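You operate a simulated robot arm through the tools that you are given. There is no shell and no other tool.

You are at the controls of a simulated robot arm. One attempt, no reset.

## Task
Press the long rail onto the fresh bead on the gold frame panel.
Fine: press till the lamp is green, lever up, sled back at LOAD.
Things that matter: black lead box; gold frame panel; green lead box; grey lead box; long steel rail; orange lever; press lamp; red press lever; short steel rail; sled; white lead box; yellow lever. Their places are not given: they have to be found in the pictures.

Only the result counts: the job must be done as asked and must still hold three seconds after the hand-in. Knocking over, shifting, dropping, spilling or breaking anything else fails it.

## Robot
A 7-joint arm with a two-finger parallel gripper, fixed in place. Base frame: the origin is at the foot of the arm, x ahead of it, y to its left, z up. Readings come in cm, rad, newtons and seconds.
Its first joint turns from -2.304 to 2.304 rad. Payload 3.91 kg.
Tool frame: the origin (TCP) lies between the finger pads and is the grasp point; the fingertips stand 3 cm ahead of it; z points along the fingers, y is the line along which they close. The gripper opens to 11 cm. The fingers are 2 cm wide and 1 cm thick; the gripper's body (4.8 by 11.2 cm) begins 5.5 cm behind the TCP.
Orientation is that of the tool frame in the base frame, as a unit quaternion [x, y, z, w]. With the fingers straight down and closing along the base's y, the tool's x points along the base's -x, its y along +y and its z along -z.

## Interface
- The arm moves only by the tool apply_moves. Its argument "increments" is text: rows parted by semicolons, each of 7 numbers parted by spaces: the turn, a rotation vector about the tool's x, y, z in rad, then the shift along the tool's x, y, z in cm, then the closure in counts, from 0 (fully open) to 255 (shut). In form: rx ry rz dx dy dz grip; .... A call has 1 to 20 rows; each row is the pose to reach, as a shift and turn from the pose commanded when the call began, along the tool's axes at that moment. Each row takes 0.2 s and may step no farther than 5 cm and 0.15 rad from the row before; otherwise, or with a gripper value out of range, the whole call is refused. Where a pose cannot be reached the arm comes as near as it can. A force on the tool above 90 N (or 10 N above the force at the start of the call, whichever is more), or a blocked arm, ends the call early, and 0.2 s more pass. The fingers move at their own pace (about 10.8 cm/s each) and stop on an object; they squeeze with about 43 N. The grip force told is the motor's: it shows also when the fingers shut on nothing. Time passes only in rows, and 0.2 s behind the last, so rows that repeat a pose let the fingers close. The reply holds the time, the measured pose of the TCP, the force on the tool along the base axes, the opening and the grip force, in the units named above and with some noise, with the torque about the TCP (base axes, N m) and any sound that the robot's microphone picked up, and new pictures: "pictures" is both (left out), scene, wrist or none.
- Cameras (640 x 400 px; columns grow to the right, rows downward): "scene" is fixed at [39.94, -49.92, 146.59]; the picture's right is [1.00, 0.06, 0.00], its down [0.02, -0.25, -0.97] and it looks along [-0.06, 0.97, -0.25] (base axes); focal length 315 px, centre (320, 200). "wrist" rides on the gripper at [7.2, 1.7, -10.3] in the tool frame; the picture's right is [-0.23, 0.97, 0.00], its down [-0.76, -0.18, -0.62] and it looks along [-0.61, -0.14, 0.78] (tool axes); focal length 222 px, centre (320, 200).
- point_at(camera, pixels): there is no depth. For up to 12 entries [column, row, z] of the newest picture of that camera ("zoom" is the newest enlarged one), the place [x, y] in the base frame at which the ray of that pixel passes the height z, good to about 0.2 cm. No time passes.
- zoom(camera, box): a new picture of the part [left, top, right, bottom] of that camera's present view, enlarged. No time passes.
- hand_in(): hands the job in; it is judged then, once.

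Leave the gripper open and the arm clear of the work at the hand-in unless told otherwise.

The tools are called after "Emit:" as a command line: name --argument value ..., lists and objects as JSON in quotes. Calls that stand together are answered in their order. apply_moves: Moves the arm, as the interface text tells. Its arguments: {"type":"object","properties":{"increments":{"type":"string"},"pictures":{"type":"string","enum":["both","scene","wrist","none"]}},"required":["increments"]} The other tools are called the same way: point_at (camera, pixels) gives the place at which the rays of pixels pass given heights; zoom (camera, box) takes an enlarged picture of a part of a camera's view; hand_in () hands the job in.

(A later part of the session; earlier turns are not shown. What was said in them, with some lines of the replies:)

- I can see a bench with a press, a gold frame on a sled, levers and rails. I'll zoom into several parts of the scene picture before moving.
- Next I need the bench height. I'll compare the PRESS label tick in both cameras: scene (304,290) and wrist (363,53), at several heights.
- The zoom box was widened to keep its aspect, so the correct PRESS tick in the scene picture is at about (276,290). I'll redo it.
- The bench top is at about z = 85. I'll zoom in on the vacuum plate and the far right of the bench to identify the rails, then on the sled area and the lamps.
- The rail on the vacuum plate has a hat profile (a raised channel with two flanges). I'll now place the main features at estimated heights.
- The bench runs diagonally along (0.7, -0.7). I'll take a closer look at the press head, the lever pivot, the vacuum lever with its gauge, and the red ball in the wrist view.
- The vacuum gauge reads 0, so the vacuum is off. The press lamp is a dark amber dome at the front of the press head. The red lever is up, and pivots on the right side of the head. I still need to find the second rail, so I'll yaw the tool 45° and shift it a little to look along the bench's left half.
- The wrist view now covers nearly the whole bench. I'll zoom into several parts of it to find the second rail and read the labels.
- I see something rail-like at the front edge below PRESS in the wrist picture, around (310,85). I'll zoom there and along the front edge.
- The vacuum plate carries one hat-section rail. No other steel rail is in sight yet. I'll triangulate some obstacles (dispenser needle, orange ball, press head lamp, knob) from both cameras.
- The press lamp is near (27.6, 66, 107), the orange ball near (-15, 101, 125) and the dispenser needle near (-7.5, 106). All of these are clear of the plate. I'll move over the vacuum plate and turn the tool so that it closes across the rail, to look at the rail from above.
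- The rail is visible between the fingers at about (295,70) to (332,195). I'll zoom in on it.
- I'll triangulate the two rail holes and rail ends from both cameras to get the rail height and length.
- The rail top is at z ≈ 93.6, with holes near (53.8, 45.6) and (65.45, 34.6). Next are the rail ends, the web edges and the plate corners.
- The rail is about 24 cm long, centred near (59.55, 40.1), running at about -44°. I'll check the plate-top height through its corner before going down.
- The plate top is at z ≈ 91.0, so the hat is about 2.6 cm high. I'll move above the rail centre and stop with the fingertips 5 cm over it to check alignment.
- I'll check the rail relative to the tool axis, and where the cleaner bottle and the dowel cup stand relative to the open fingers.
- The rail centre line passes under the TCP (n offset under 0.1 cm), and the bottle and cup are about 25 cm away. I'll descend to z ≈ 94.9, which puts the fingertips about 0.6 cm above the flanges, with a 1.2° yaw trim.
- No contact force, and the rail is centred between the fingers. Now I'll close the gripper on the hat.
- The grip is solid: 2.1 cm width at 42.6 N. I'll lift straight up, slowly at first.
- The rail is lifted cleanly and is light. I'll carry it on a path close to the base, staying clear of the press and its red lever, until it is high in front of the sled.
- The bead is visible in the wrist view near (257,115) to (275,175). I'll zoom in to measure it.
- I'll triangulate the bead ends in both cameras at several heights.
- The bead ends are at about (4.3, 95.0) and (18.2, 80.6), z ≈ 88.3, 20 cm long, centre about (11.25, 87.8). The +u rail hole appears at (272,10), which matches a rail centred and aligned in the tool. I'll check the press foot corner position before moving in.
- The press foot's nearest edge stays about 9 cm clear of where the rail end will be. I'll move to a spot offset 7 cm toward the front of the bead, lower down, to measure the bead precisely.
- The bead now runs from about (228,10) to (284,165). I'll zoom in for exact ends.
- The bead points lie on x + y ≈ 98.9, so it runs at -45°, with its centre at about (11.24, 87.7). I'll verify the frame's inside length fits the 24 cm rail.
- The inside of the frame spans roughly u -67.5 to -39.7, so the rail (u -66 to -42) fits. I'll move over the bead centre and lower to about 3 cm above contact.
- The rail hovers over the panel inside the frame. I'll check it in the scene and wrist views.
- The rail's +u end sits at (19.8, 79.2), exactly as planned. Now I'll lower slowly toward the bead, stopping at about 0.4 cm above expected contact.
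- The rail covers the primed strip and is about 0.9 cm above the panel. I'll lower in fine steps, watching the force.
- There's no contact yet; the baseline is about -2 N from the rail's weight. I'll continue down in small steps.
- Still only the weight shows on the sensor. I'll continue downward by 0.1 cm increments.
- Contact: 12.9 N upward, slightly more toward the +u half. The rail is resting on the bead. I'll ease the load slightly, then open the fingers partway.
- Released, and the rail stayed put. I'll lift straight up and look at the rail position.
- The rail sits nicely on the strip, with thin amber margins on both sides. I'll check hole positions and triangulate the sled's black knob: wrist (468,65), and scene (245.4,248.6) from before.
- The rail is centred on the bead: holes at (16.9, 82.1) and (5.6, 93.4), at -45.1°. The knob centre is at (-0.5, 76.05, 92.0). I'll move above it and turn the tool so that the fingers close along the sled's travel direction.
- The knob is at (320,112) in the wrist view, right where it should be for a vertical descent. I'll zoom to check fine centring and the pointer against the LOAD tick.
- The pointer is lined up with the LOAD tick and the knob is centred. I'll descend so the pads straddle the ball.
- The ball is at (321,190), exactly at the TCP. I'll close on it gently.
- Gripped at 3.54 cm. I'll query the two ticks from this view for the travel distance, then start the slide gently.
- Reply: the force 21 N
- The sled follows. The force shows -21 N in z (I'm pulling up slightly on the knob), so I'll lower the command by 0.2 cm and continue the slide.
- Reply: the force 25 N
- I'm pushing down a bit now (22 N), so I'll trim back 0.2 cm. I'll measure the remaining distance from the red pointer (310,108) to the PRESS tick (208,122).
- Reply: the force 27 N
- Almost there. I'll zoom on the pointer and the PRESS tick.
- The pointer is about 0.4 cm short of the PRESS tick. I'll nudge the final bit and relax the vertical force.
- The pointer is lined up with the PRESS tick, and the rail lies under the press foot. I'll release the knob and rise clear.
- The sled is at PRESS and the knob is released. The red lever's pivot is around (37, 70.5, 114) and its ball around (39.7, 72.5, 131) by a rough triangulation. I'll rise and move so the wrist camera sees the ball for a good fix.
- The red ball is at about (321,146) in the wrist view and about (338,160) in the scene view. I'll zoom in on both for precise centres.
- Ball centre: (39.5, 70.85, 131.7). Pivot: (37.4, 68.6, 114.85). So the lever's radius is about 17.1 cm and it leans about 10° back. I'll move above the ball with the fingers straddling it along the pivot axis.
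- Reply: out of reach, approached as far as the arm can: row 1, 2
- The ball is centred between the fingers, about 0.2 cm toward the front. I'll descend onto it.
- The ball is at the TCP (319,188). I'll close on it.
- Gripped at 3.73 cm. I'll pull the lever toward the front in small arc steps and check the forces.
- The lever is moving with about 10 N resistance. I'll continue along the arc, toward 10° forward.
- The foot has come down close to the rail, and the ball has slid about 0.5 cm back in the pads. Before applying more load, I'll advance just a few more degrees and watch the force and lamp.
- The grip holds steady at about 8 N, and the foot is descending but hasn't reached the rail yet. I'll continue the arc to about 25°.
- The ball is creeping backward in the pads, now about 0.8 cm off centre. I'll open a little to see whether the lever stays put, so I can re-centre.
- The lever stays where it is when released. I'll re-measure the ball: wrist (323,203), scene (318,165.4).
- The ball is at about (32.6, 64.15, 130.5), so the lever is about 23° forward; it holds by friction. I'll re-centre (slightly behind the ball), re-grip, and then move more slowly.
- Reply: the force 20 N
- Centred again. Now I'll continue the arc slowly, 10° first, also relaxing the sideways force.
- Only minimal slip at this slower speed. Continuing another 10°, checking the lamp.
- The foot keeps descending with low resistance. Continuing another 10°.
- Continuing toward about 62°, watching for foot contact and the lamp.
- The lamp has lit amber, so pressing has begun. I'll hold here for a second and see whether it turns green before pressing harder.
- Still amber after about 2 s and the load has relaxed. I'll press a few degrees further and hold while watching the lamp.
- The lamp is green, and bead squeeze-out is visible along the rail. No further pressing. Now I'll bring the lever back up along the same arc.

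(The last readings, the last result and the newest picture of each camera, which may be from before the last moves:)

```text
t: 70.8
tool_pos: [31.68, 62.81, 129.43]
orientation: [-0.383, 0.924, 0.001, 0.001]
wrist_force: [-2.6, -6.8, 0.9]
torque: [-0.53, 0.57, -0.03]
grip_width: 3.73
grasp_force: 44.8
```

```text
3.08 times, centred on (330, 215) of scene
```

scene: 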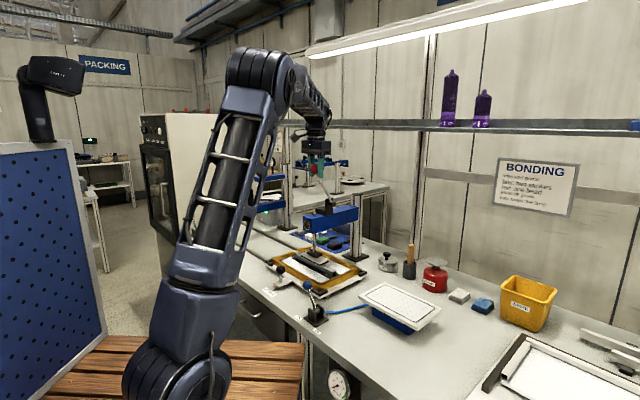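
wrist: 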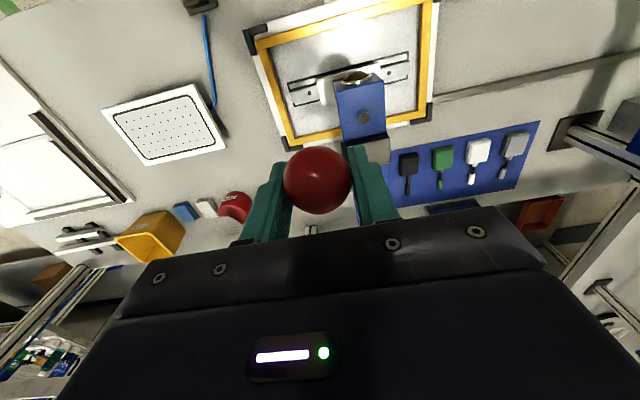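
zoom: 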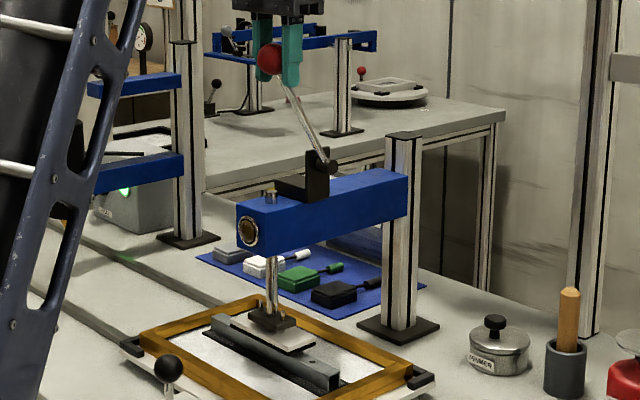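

The lever follows and the foot is rising; the rail stays bonded. The ball has drifted about 0.6 cm forward in the pads, so I'll open, re-centre and re-grip.

Emit:
apply_moves --increments "0 0 0 0 0 0 150; 0 0 0 0 0 0 120; 0 0 0 0.4 -0.05 0.2 120; 0 0 0 0.8 -0.1 0.4 120; 0 0 0 0.8 -0.1 0.4 120" --pictures "both"

Emit:
zoom --camera "wrist" --box '[240, 120, 420, 240]'

Emit:
zoom --camera "scene" --box '[290, 140, 350, 230]'

```text
t: 72.0
tool_pos: [31.15, 61.95, 128.97]
orientation: [-0.383, 0.924, 0.0, -0.001]
wrist_force: [0.1, 0.0, -0.1]
torque: [0.0, -0.04, 0.01]
grip_width: 5.82
grasp_force: 0.1
```

scene: 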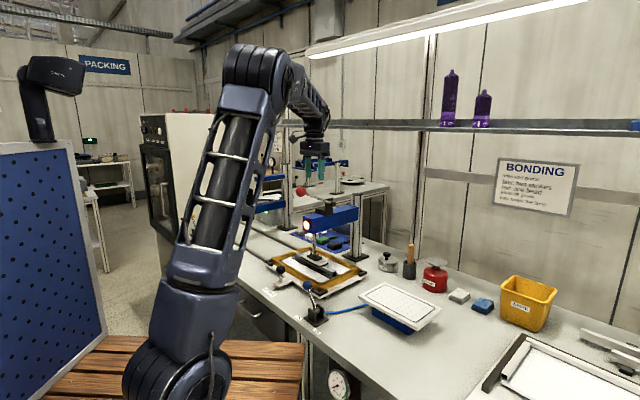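
wrist: 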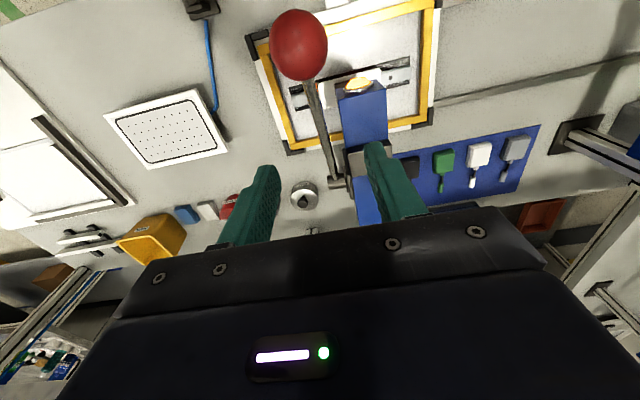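

```text
3.33 times, centred on (330, 180) of wrist
```

zoom: 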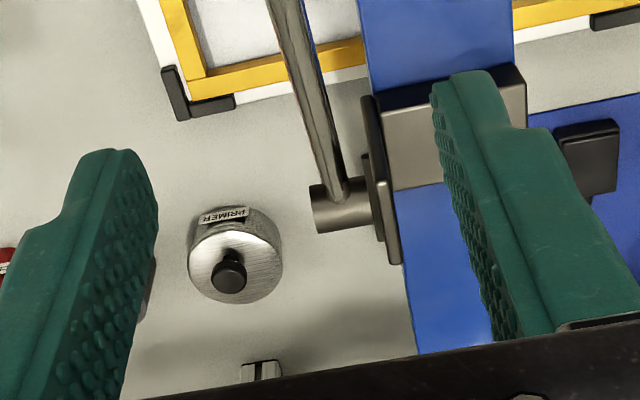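

```text
4.44 times, centred on (320, 185) of scene
```

zoom: 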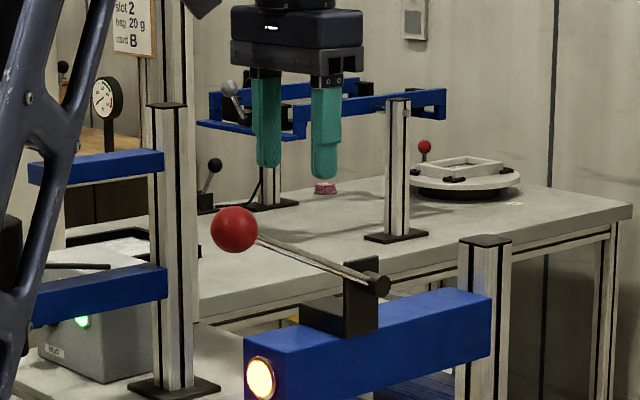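

On release the lever fell forward again under its own weight, until the foot touched (lamp amber). So I must grip it and carry it all the way back past upright. I'll locate the ball: wrist (299,45), scene (300.6,191.8).

Emit:
zoom --camera "wrist" --box '[240, 0, 420, 120]'

Emit:
point_at --camera "wrist" --pixels '[[299, 45, 120], [299, 45, 121], [299, 45, 122], [299, 45, 123], [299, 45, 124]]'

Emit:
point_at --camera "scene" --pixels '[[300.6, 191.8, 120], [300.6, 191.8, 121], [300.6, 191.8, 122], [300.6, 191.8, 123], [300.6, 191.8, 124]]'

```text
3.33 times, centred on (330, 60) of wrist
```

zoom: 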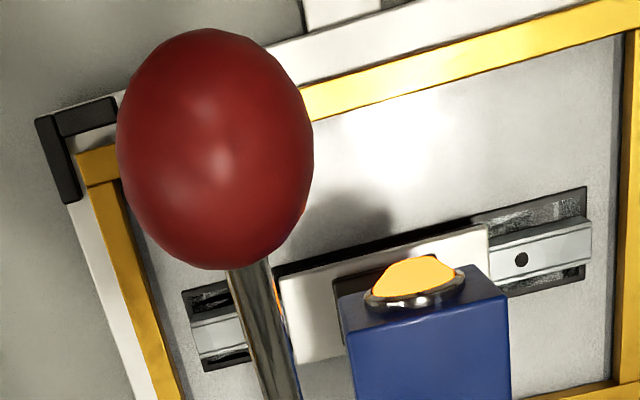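

```text
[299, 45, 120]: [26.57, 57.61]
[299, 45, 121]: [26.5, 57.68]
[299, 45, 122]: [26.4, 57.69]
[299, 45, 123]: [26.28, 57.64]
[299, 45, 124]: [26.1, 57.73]
```

```text
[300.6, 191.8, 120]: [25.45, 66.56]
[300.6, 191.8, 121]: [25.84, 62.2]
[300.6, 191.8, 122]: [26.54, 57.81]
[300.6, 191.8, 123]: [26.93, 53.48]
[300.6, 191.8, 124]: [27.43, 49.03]
```

The ball is now at (26.45, 57.7, 122.0), i.e. the lever is about 65° forward, resting on the rail. Rather than gripping, I'll cradle and push it up from the front with nearly closed fingers. First I'll pass over the ball to its front side and lower.

Emit:
apply_moves --increments "0 0 0 1 0.1 -1 150; 0 0 0 4 0.3 -1 218; 0 0 0 7.5 0.3 -1 218; 0 0 0 10.6 0.3 -1 218; 0 0 0 10.6 0.3 2 218; 0 0 0 10.6 0.3 5.3 218; 0 0 0 10.6 0.3 5.3 218" --pictures "both"

Emit:
zoom --camera "scene" --box '[260, 150, 380, 270]'

Emit:
zoom --camera "wrist" --box '[220, 100, 420, 240]'

```text
t: 73.6
tool_pos: [23.43, 54.76, 123.64]
orientation: [-0.383, 0.924, 0.0, 0.0]
wrist_force: [0.1, -0.3, 0.0]
torque: [-0.01, 0.05, 0.02]
grip_width: 1.61
grasp_force: 0.1
```

scene: 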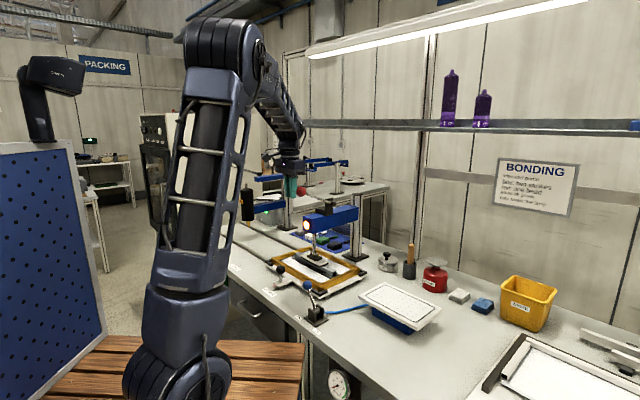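
wrist: 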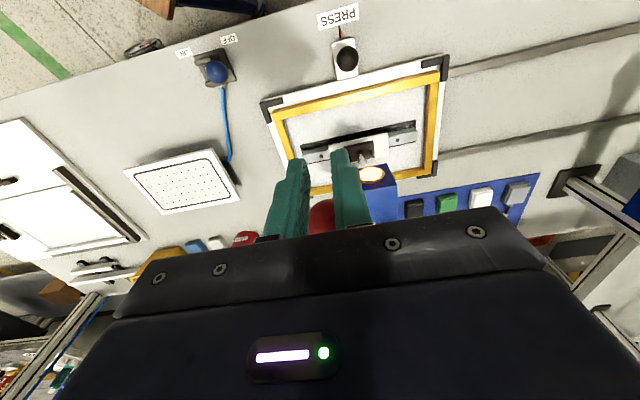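

```text
3.33 times, centred on (320, 210) of scene
```

zoom: 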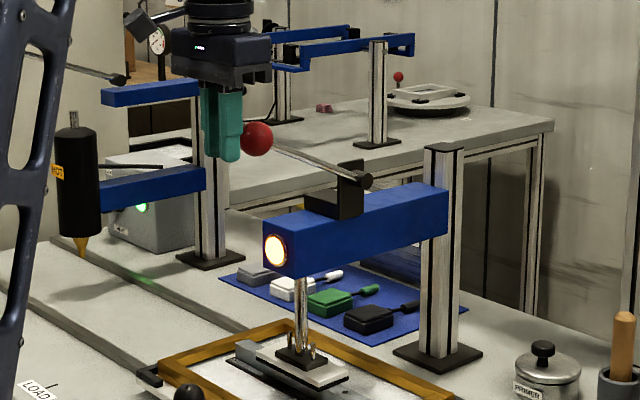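

```text
2.86 times, centred on (320, 170) of wrist
```

zoom: 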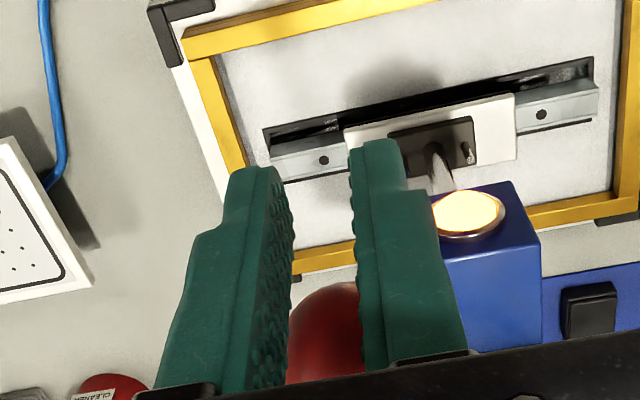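

The fingers are just in front of the ball. I'll push it back and up along the arc to about 45° first.

Emit:
apply_moves --increments "0 0 0 -0.8 0 0 218; 0 0 0 -1.4 0 0 218; 0 0 0 -1.85 0 -0.66 218; 0 0 0 -2.2 0 -1.32 218; 0 0 0 -2.6 0 -1.95 218; 0 0 0 -3 0 -2.57 218; 0 0 0 -3.45 0 -3.16 218; 0 0 0 -3.91 0 -3.75 218; 0 0 0 -4.4 0 -4.3 218; 0 0 0 -4.91 0 -4.85 218; 0 0 0 -4.91 0 -4.85 218" --pictures "both"

Emit:
zoom --camera "scene" --box '[260, 150, 380, 270]'

```text
t: 76.0
tool_pos: [26.92, 58.27, 128.55]
orientation: [-0.383, 0.924, 0.0, 0.001]
wrist_force: [-1.2, -7.8, 1.2]
torque: [-0.13, -0.01, -0.11]
grip_width: 1.78
grasp_force: 1.8
```

scene: 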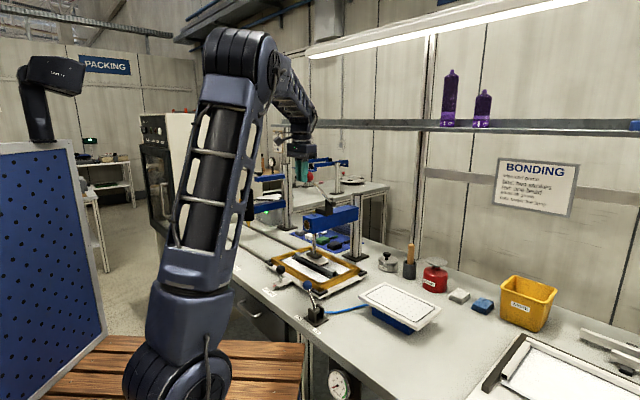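
wrist: 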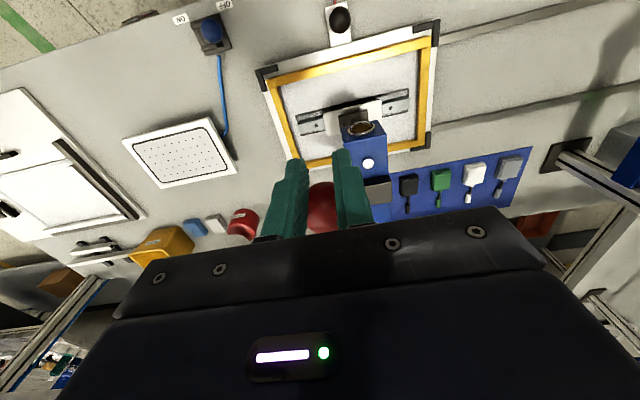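

```text
3.33 times, centred on (320, 210) of scene
```

zoom: 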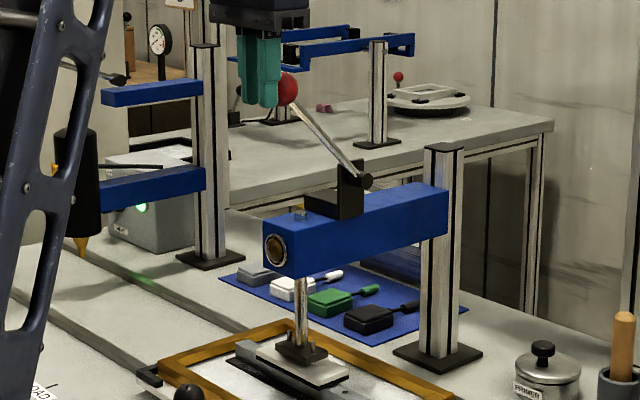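

The push works at about 8 N and the lever is rising. Continuing to about 10°.

Emit:
apply_moves --increments "0 0 0 -0.55 0 -0.5 218; 0 0 0 -1.1 0 -1 218; 0 0 0 -1.69 0 -1.46 218; 0 0 0 -2.28 0 -1.91 218; 0 0 0 -2.91 0 -2.31 218; 0 0 0 -3.54 0 -2.71 218; 0 0 0 -4.19 0 -3.05 218; 0 0 0 -4.85 0 -3.39 218; 0 0 0 -5.54 0 -3.68 218; 0 0 0 -6.23 0 -3.96 218; 0 0 0 -6.94 0 -4.19 218; 0 0 0 -7.65 0 -4.41 218; 0 0 0 -8.37 0 -4.57 218; 0 0 0 -9.1 0 -4.73 218; 0 0 0 -9.1 0 -4.73 218" --pictures "both"

Emit:
zoom --camera "scene" --box '[260, 140, 380, 270]'

```text
t: 79.2
tool_pos: [33.29, 64.64, 133.42]
orientation: [-0.383, 0.924, 0.0, 0.0]
wrist_force: [-0.2, -0.5, 0.2]
torque: [0.0, 0.03, 0.03]
grip_width: 1.59
grasp_force: 0.1
```

scene: 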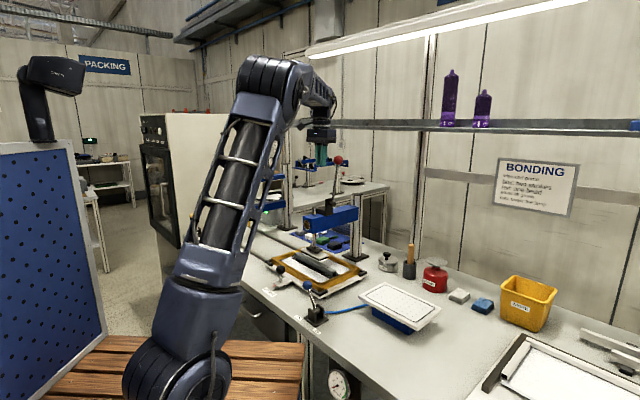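
wrist: 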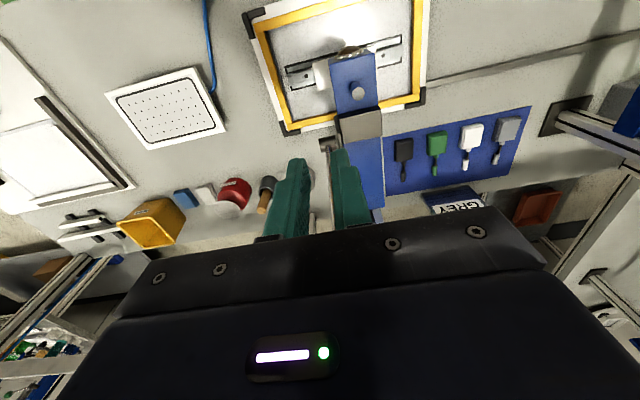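

```text
3.08 times, centred on (320, 205) of scene
```

zoom: 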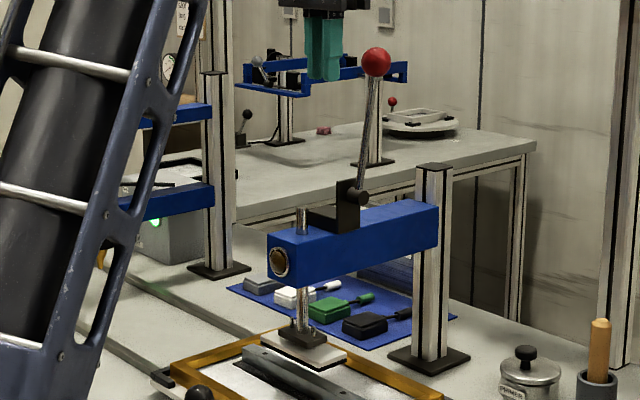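

The lever has swung back fully: its ball is at scene (338,160), exactly the starting "up" position, and the lamp is off. Next I'll return to the sled knob, backing off to the front first and then descending above it.

Emit:
apply_moves --increments "0 0 0 4 0.6 0 218; 0 0 0 8 1.8 0 150; 0 0 0 12 3.3 0 80; 0 0 0 15.8 4.9 0 0; 0 0 0 15.8 4.9 4 0; 0 0 0 15.8 4.9 8.5 0; 0 0 0 15.8 4.9 13 0; 0 0 0 15.8 4.9 17.5 0; 0 0 0 15.8 4.9 22 0; 0 0 0 15.8 4.9 27.4 0; 0 0 0 15.8 4.9 27.4 0" --pictures "both"

Emit:
zoom --camera "wrist" --box '[220, 20, 440, 240]'

```text
refused: row 10 steps farther than a row can; nothing moved
```

```text
1.82 times, centred on (330, 130) of wrist
```

zoom: 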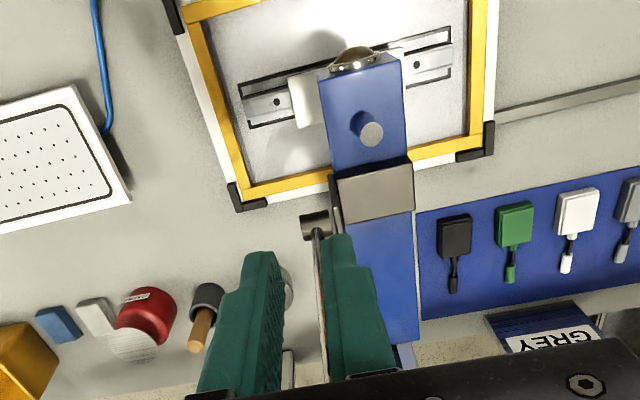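

One row was too long and nothing moved. The zoom shows even black squeeze-out on both sides of the rail. I'll resend with smaller steps.

Emit:
apply_moves --increments "0 0 0 4 0.6 0 218; 0 0 0 8 1.8 0 150; 0 0 0 12 3.3 0 80; 0 0 0 15.8 4.9 0 0; 0 0 0 15.8 4.9 4 0; 0 0 0 15.8 4.9 8.5 0; 0 0 0 15.8 4.9 13 0; 0 0 0 15.8 4.9 17.5 0; 0 0 0 15.8 4.9 22 0; 0 0 0 15.8 4.9 25.5 0; 0 0 0 15.8 4.9 27.4 0; 0 0 0 15.8 4.9 27.4 0" --pictures "both"

Emit:
zoom --camera "wrist" --box '[220, 20, 440, 240]'

```text
t: 81.8
tool_pos: [18.8, 57.16, 105.87]
orientation: [-0.382, 0.924, 0.001, 0.001]
wrist_force: [-0.9, -0.7, 0.1]
torque: [-0.01, -0.01, 0.01]
grip_width: 11.01
grasp_force: 0.0
```

scene: 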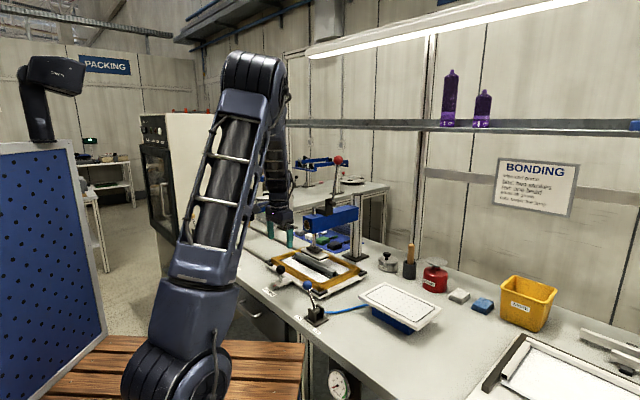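
wrist: 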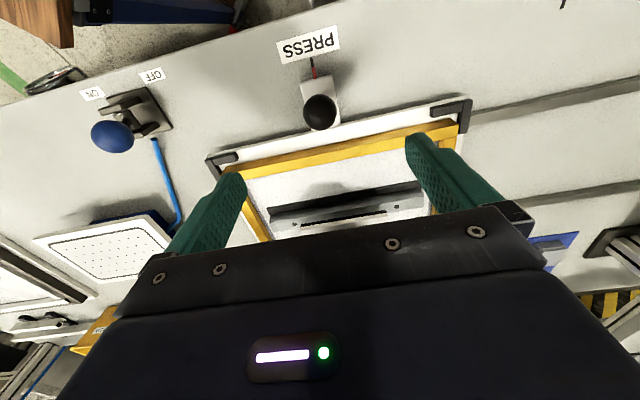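

```text
1.82 times, centred on (330, 130) of wrist
```

zoom: 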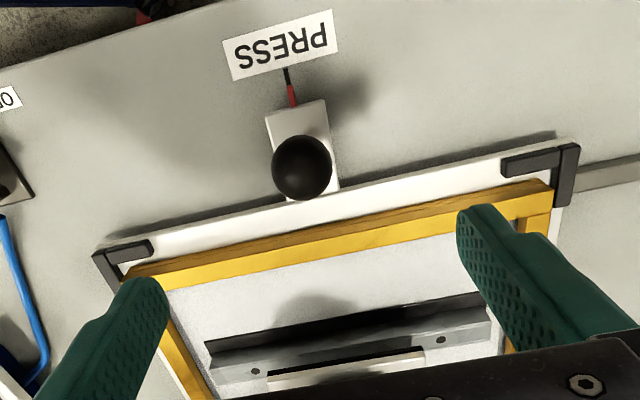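

The knob is at (320,112), right below the tool. I'll descend, keeping the fingers open.

Emit:
apply_moves --increments "0 0 0 0.1 0 4 0; 0 0 0 0.1 0 8 0; 0 0 0 0.1 0 11.5 0; 0 0 0 0.1 0 13.75 0; 0 0 0 0.1 0 13.75 0" --pictures "wrist"

```text
t: 83.0
tool_pos: [18.63, 57.0, 92.11]
orientation: [-0.383, 0.924, 0.0, 0.001]
wrist_force: [-0.6, -0.2, -0.1]
torque: [0.01, 0.0, 0.02]
grip_width: 11.02
grasp_force: 0.0
```

wrist: 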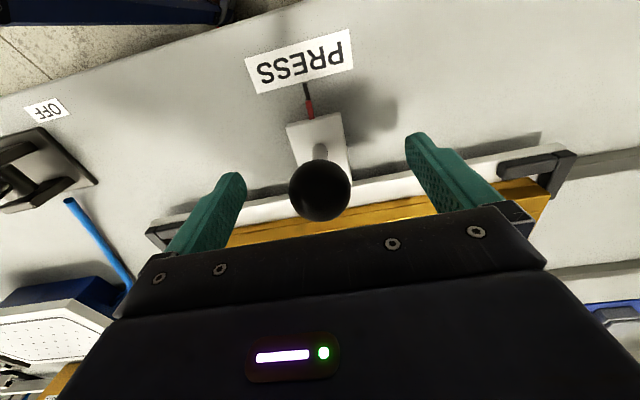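

The ball knob is at the TCP. I'll close on it and then check the forces.

Emit:
apply_moves --increments "0 0 0 0 0 0 100; 0 0 0 0 0 0 150; 0 0 0 0 0 0 180; 0 0 0 0 0 0 220; 0 0 0 0 0 0 255; 0 0 0 0 0 0 255" --pictures "wrist"

```text
t: 84.4
tool_pos: [18.64, 57.04, 92.12]
orientation: [-0.384, 0.924, 0.0, 0.0]
wrist_force: [2.3, -2.6, -0.7]
torque: [0.01, -0.05, 0.0]
grip_width: 3.54
grasp_force: 44.8
```

wrist: 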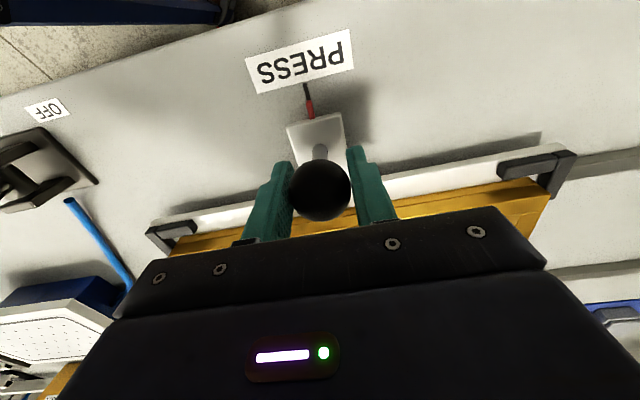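

Gripped. I'll slide the sled back toward LOAD, first half.

Emit:
apply_moves --increments "0 0 0 0 0.3 0.02 255; 0 0 0 0 0.8 0.04 255; 0 0 0 0 1.5 0.05 255; 0 0 0 0 2.4 0.05 255; 0 0 0 0 3.4 0.05 255; 0 0 0 0 4.4 0.05 255; 0 0 0 0 5.4 0.05 255; 0 0 0 0 6.4 0.05 255; 0 0 0 0 7.4 0.05 255; 0 0 0 0 8.4 0.05 255; 0 0 0 0 9.3 0.05 255; 0 0 0 0 10 0.05 255; 0 0 0 0 10.5 0.05 255; 0 0 0 0 10.7 0.05 255; 0 0 0 0 10.7 0.05 255" --pictures "both"

```text
t: 87.6
tool_pos: [11.03, 64.48, 92.19]
orientation: [-0.383, 0.924, 0.0, 0.0]
wrist_force: [2.3, 2.9, 8.3]
torque: [0.16, -0.35, 0.0]
grip_width: 3.56
grasp_force: 44.8
```

scene: 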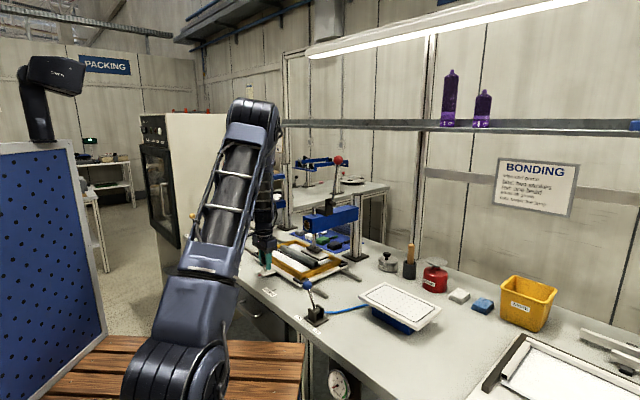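
wrist: 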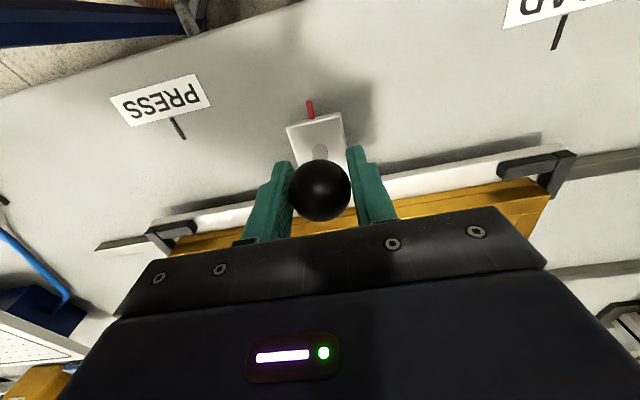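

The sled is following with low forces. Continuing 15.5 cm; the remainder I'll trim by sight.

Emit:
apply_moves --increments "0 0 0 0 0.3 -0.03 255; 0 0 0 0 0.9 -0.03 255; 0 0 0 0 1.7 -0.03 255; 0 0 0 0 2.7 -0.03 255; 0 0 0 0 3.7 -0.03 255; 0 0 0 0 4.7 -0.03 255; 0 0 0 0 5.7 -0.03 255; 0 0 0 0 6.7 -0.03 255; 0 0 0 0 7.7 -0.03 255; 0 0 0 0 8.7 -0.03 255; 0 0 0 0 9.7 -0.03 255; 0 0 0 0 10.7 -0.03 255; 0 0 0 0 11.7 -0.03 255; 0 0 0 0 12.7 -0.03 255; 0 0 0 0 13.6 -0.03 255; 0 0 0 0 14.4 -0.03 255; 0 0 0 0 15 -0.03 255; 0 0 0 0 15.4 -0.03 255; 0 0 0 0 15.6 -0.03 255; 0 0 0 0 15.6 -0.03 255" --pictures "both"

Emit:
zoom --camera "wrist" --box '[270, 60, 360, 140]'

```text
t: 91.8
tool_pos: [-0.02, 75.63, 92.04]
orientation: [-0.382, 0.924, 0.0, 0.0]
wrist_force: [-4.4, 3.5, 2.1]
torque: [-0.14, 0.24, -0.09]
grip_width: 3.54
grasp_force: 44.8
```

scene: 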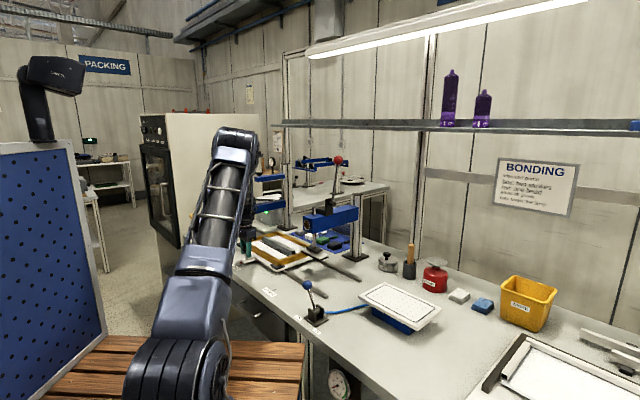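
wrist: 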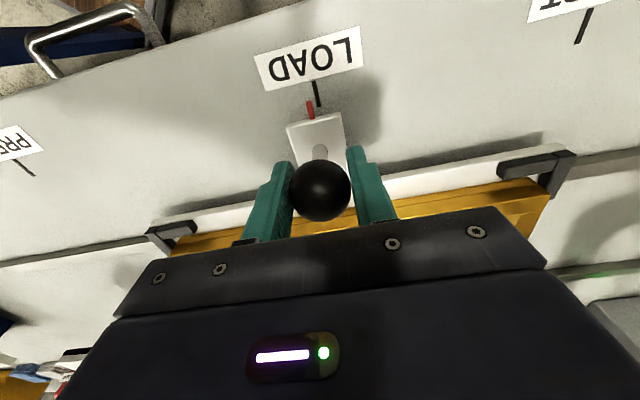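

```text
5.00 times, centred on (315, 100) of wrist
```

zoom: 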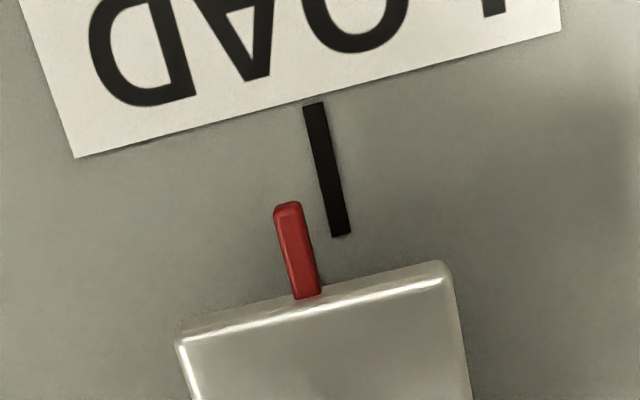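

The pointer is about 0.65 cm short of the LOAD tick. Nudging on.

Emit:
apply_moves --increments "0 0 0 0 0.15 0 255; 0 0 0 0 0.35 0 255; 0 0 0 0 0.55 0 255; 0 0 0 0 0.67 0 255; 0 0 0 0 0.67 0 255; 0 0 0 0 0.67 0 255" --pictures "both"

Emit:
zoom --camera "wrist" --box '[270, 60, 360, 140]'

```text
t: 93.2
tool_pos: [-0.28, 75.99, 92.04]
orientation: [-0.382, 0.924, 0.0, 0.0]
wrist_force: [0.3, -3.0, 4.1]
torque: [-0.33, 0.12, -0.05]
grip_width: 3.54
grasp_force: 45.0
```

scene: 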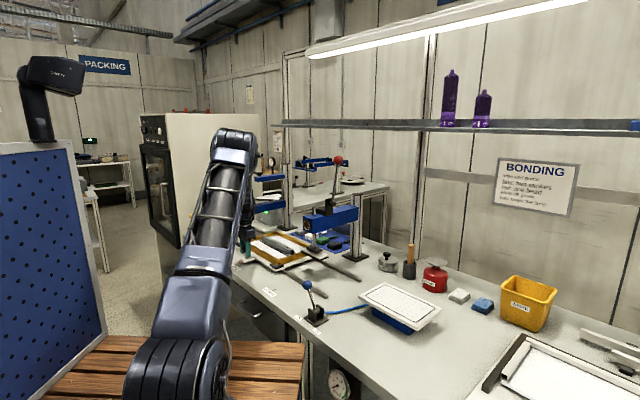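
wrist: 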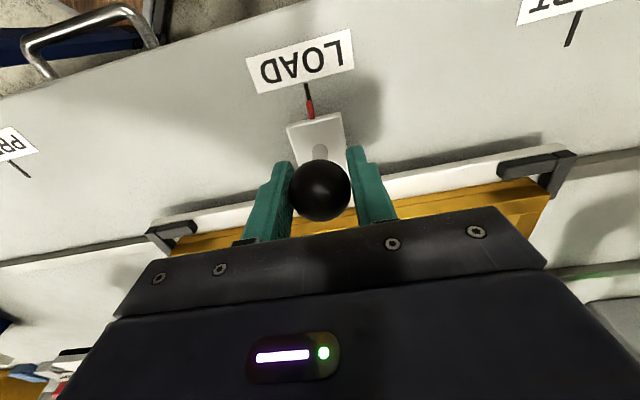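

```text
5.00 times, centred on (315, 100) of wrist
```

zoom: 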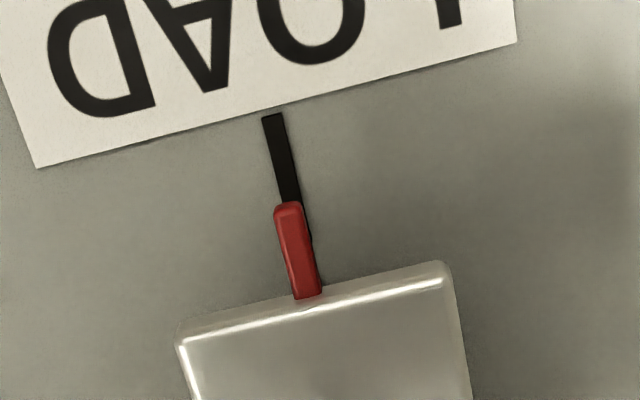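

The pointer is on the LOAD tick. I'll release the knob and lift clear.

Emit:
apply_moves --increments "0 0 0 0 0.04 0 255; 0 0 0 0 0.04 0 200; 0 0 0 0 0.04 0 120; 0 0 0 0 0.04 0 40; 0 0 0 0 0.04 0 0; 0 0 0 0 0.04 -2 0; 0 0 0 0 0.04 -6 0; 0 0 0 0 0.04 -10 0; 0 0 0 0 0.04 -14 0; 0 0 0 0 0.04 -18 0; 0 0 0 0 0.04 -18 0" --pictures "both"

Emit:
zoom --camera "wrist" --box '[220, 20, 440, 240]'

Emit:
zoom --camera "scene" --box '[240, 150, 380, 280]'

```text
t: 95.6
tool_pos: [-0.45, 76.16, 109.95]
orientation: [-0.382, 0.924, -0.001, 0.0]
wrist_force: [-0.1, 0.4, 0.5]
torque: [-0.02, -0.01, 0.01]
grip_width: 11.0
grasp_force: 0.1
```

scene: 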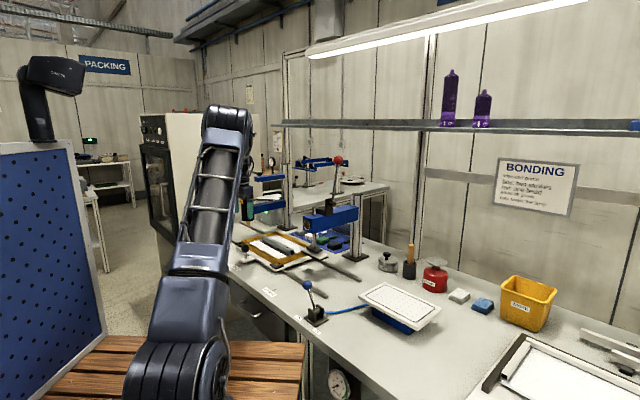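
wrist: 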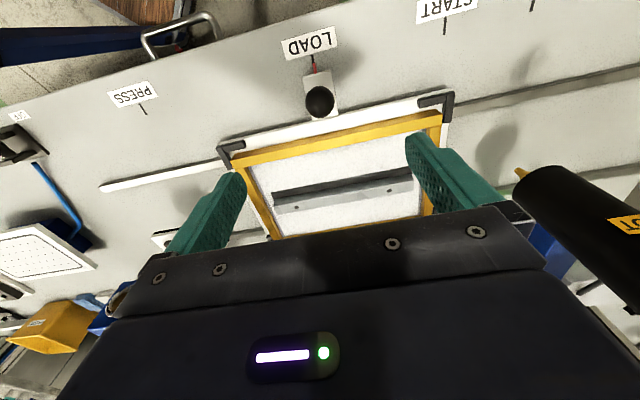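

```text
1.82 times, centred on (330, 130) of wrist
```

zoom: 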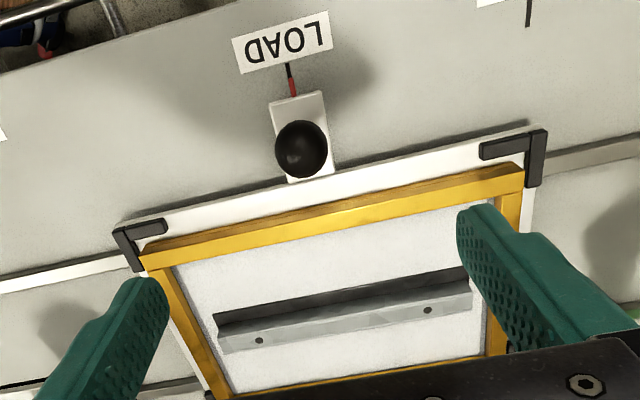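

```text
3.08 times, centred on (310, 215) of scene
```

zoom: 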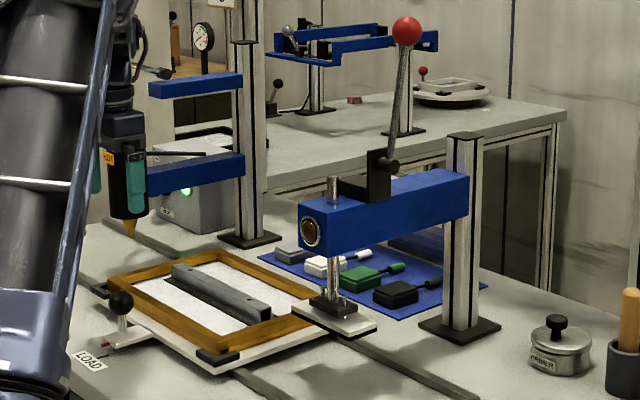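

The sled is at LOAD with the pointer on its tick, the lever is up, and the rail is bonded. I'll retreat the arm clear of the work, toward the base and up, then make a last check.

Emit:
apply_moves --increments "0 0 0 2 0 -4 0; 0 0 0 4.5 0 -8 0; 0 0 0 7.5 0 -12 0; 0 0 0 10.5 0 -16 0; 0 0 0 13.5 0 -20 0; 0 0 0 16.5 0 -24 0; 0 0 0 19.5 0 -28 0; 0 0 0 22 0 -32 0; 0 0 0 22 0 -36 0; 0 0 0 22 0 -36 0" --pictures "both"

Emit:
zoom --camera "wrist" --box '[280, 60, 480, 200]'

Emit:
zoom --camera "scene" --box '[230, 215, 330, 280]'

Emit:
zoom --camera "scene" --box '[240, 130, 480, 330]'

```text
t: 97.8
tool_pos: [-16.16, 60.56, 146.06]
orientation: [-0.383, 0.924, -0.001, 0.0]
wrist_force: [0.4, -0.4, 0.2]
torque: [0.0, 0.0, -0.02]
grip_width: 11.01
grasp_force: 0.0
```

scene: 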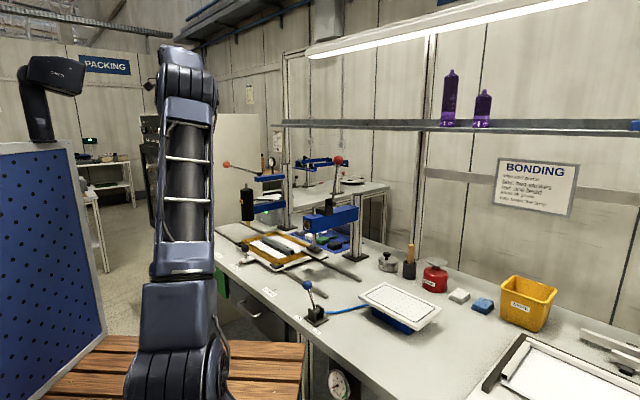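
wrist: 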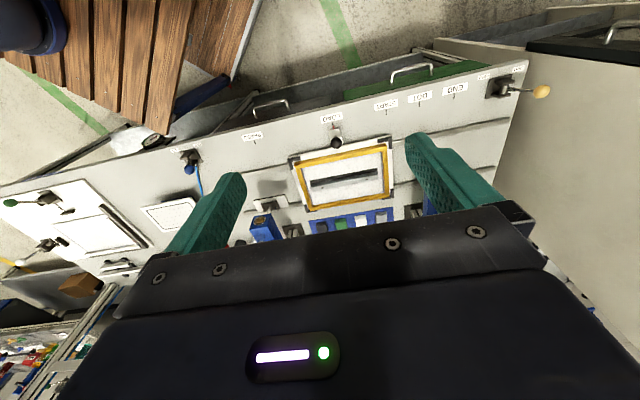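

```text
2.86 times, centred on (380, 130) of wrist
```

zoom: 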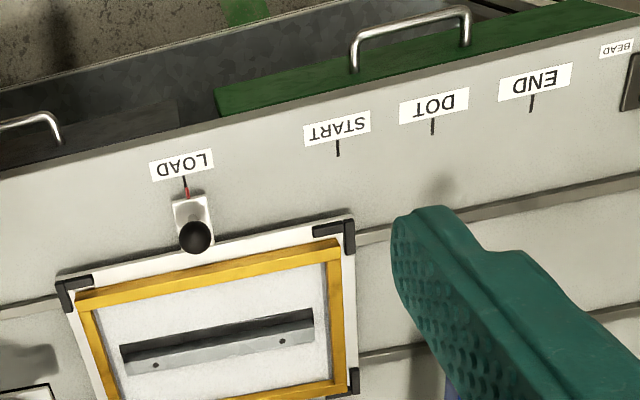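

```text
6.15 times, centred on (280, 248) of scene
```

zoom: 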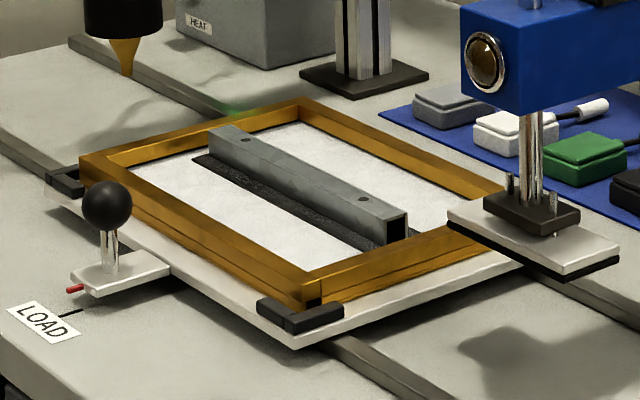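

```text
2.00 times, centred on (360, 230) of scene
```

zoom: 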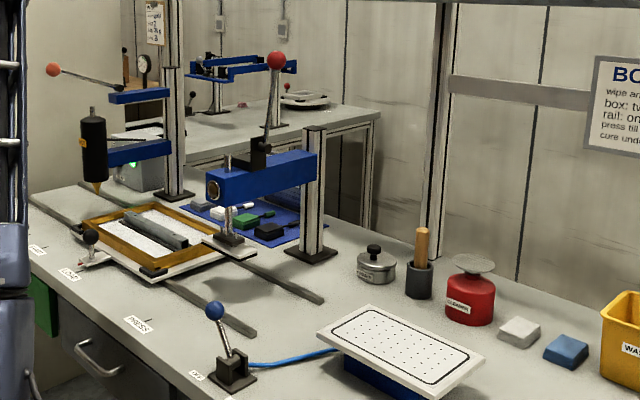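

The final check looks right:
- **Rail:** flat along the pressed bead, with squeeze-out on both sides.
- **Lamp:** went green during the press and is now off.
- **Red lever:** up.
- **Sled:** pointer on LOAD.
- **Everything else:** undisturbed, with the gripper open and the arm clear.

Handing in.

Emit:
hand_in

```text
The job is handed in.
```

The long rail is pressed onto the bead on the gold frame panel, and I've handed the job in. I don't have the judge's verdict; the handover message only confirmed receipt.

- **Rail:** it was centred on the bead to within about 0.2 cm before pressing. Afterwards it had black squeeze-out along both edges.
- **Press:** the lamp went amber at contact and then green. I stopped pressing as soon as it turned green. When I first let go of the lever on the way up, it fell forward again and the foot touched the rail (lamp amber). I then pushed the lever back past upright, where it stayed.
- **End state:** the red lever is up, the lamp is off and the sled pointer is on the LOAD tick. The gripper is open, the arm is clear, and I saw nothing else on the bench moved.

I never saw the short steel rail. The only steel rail I could find was the 24 cm one on the vacuum plate, so I took that as the long one; it fits the 20 cm bead.
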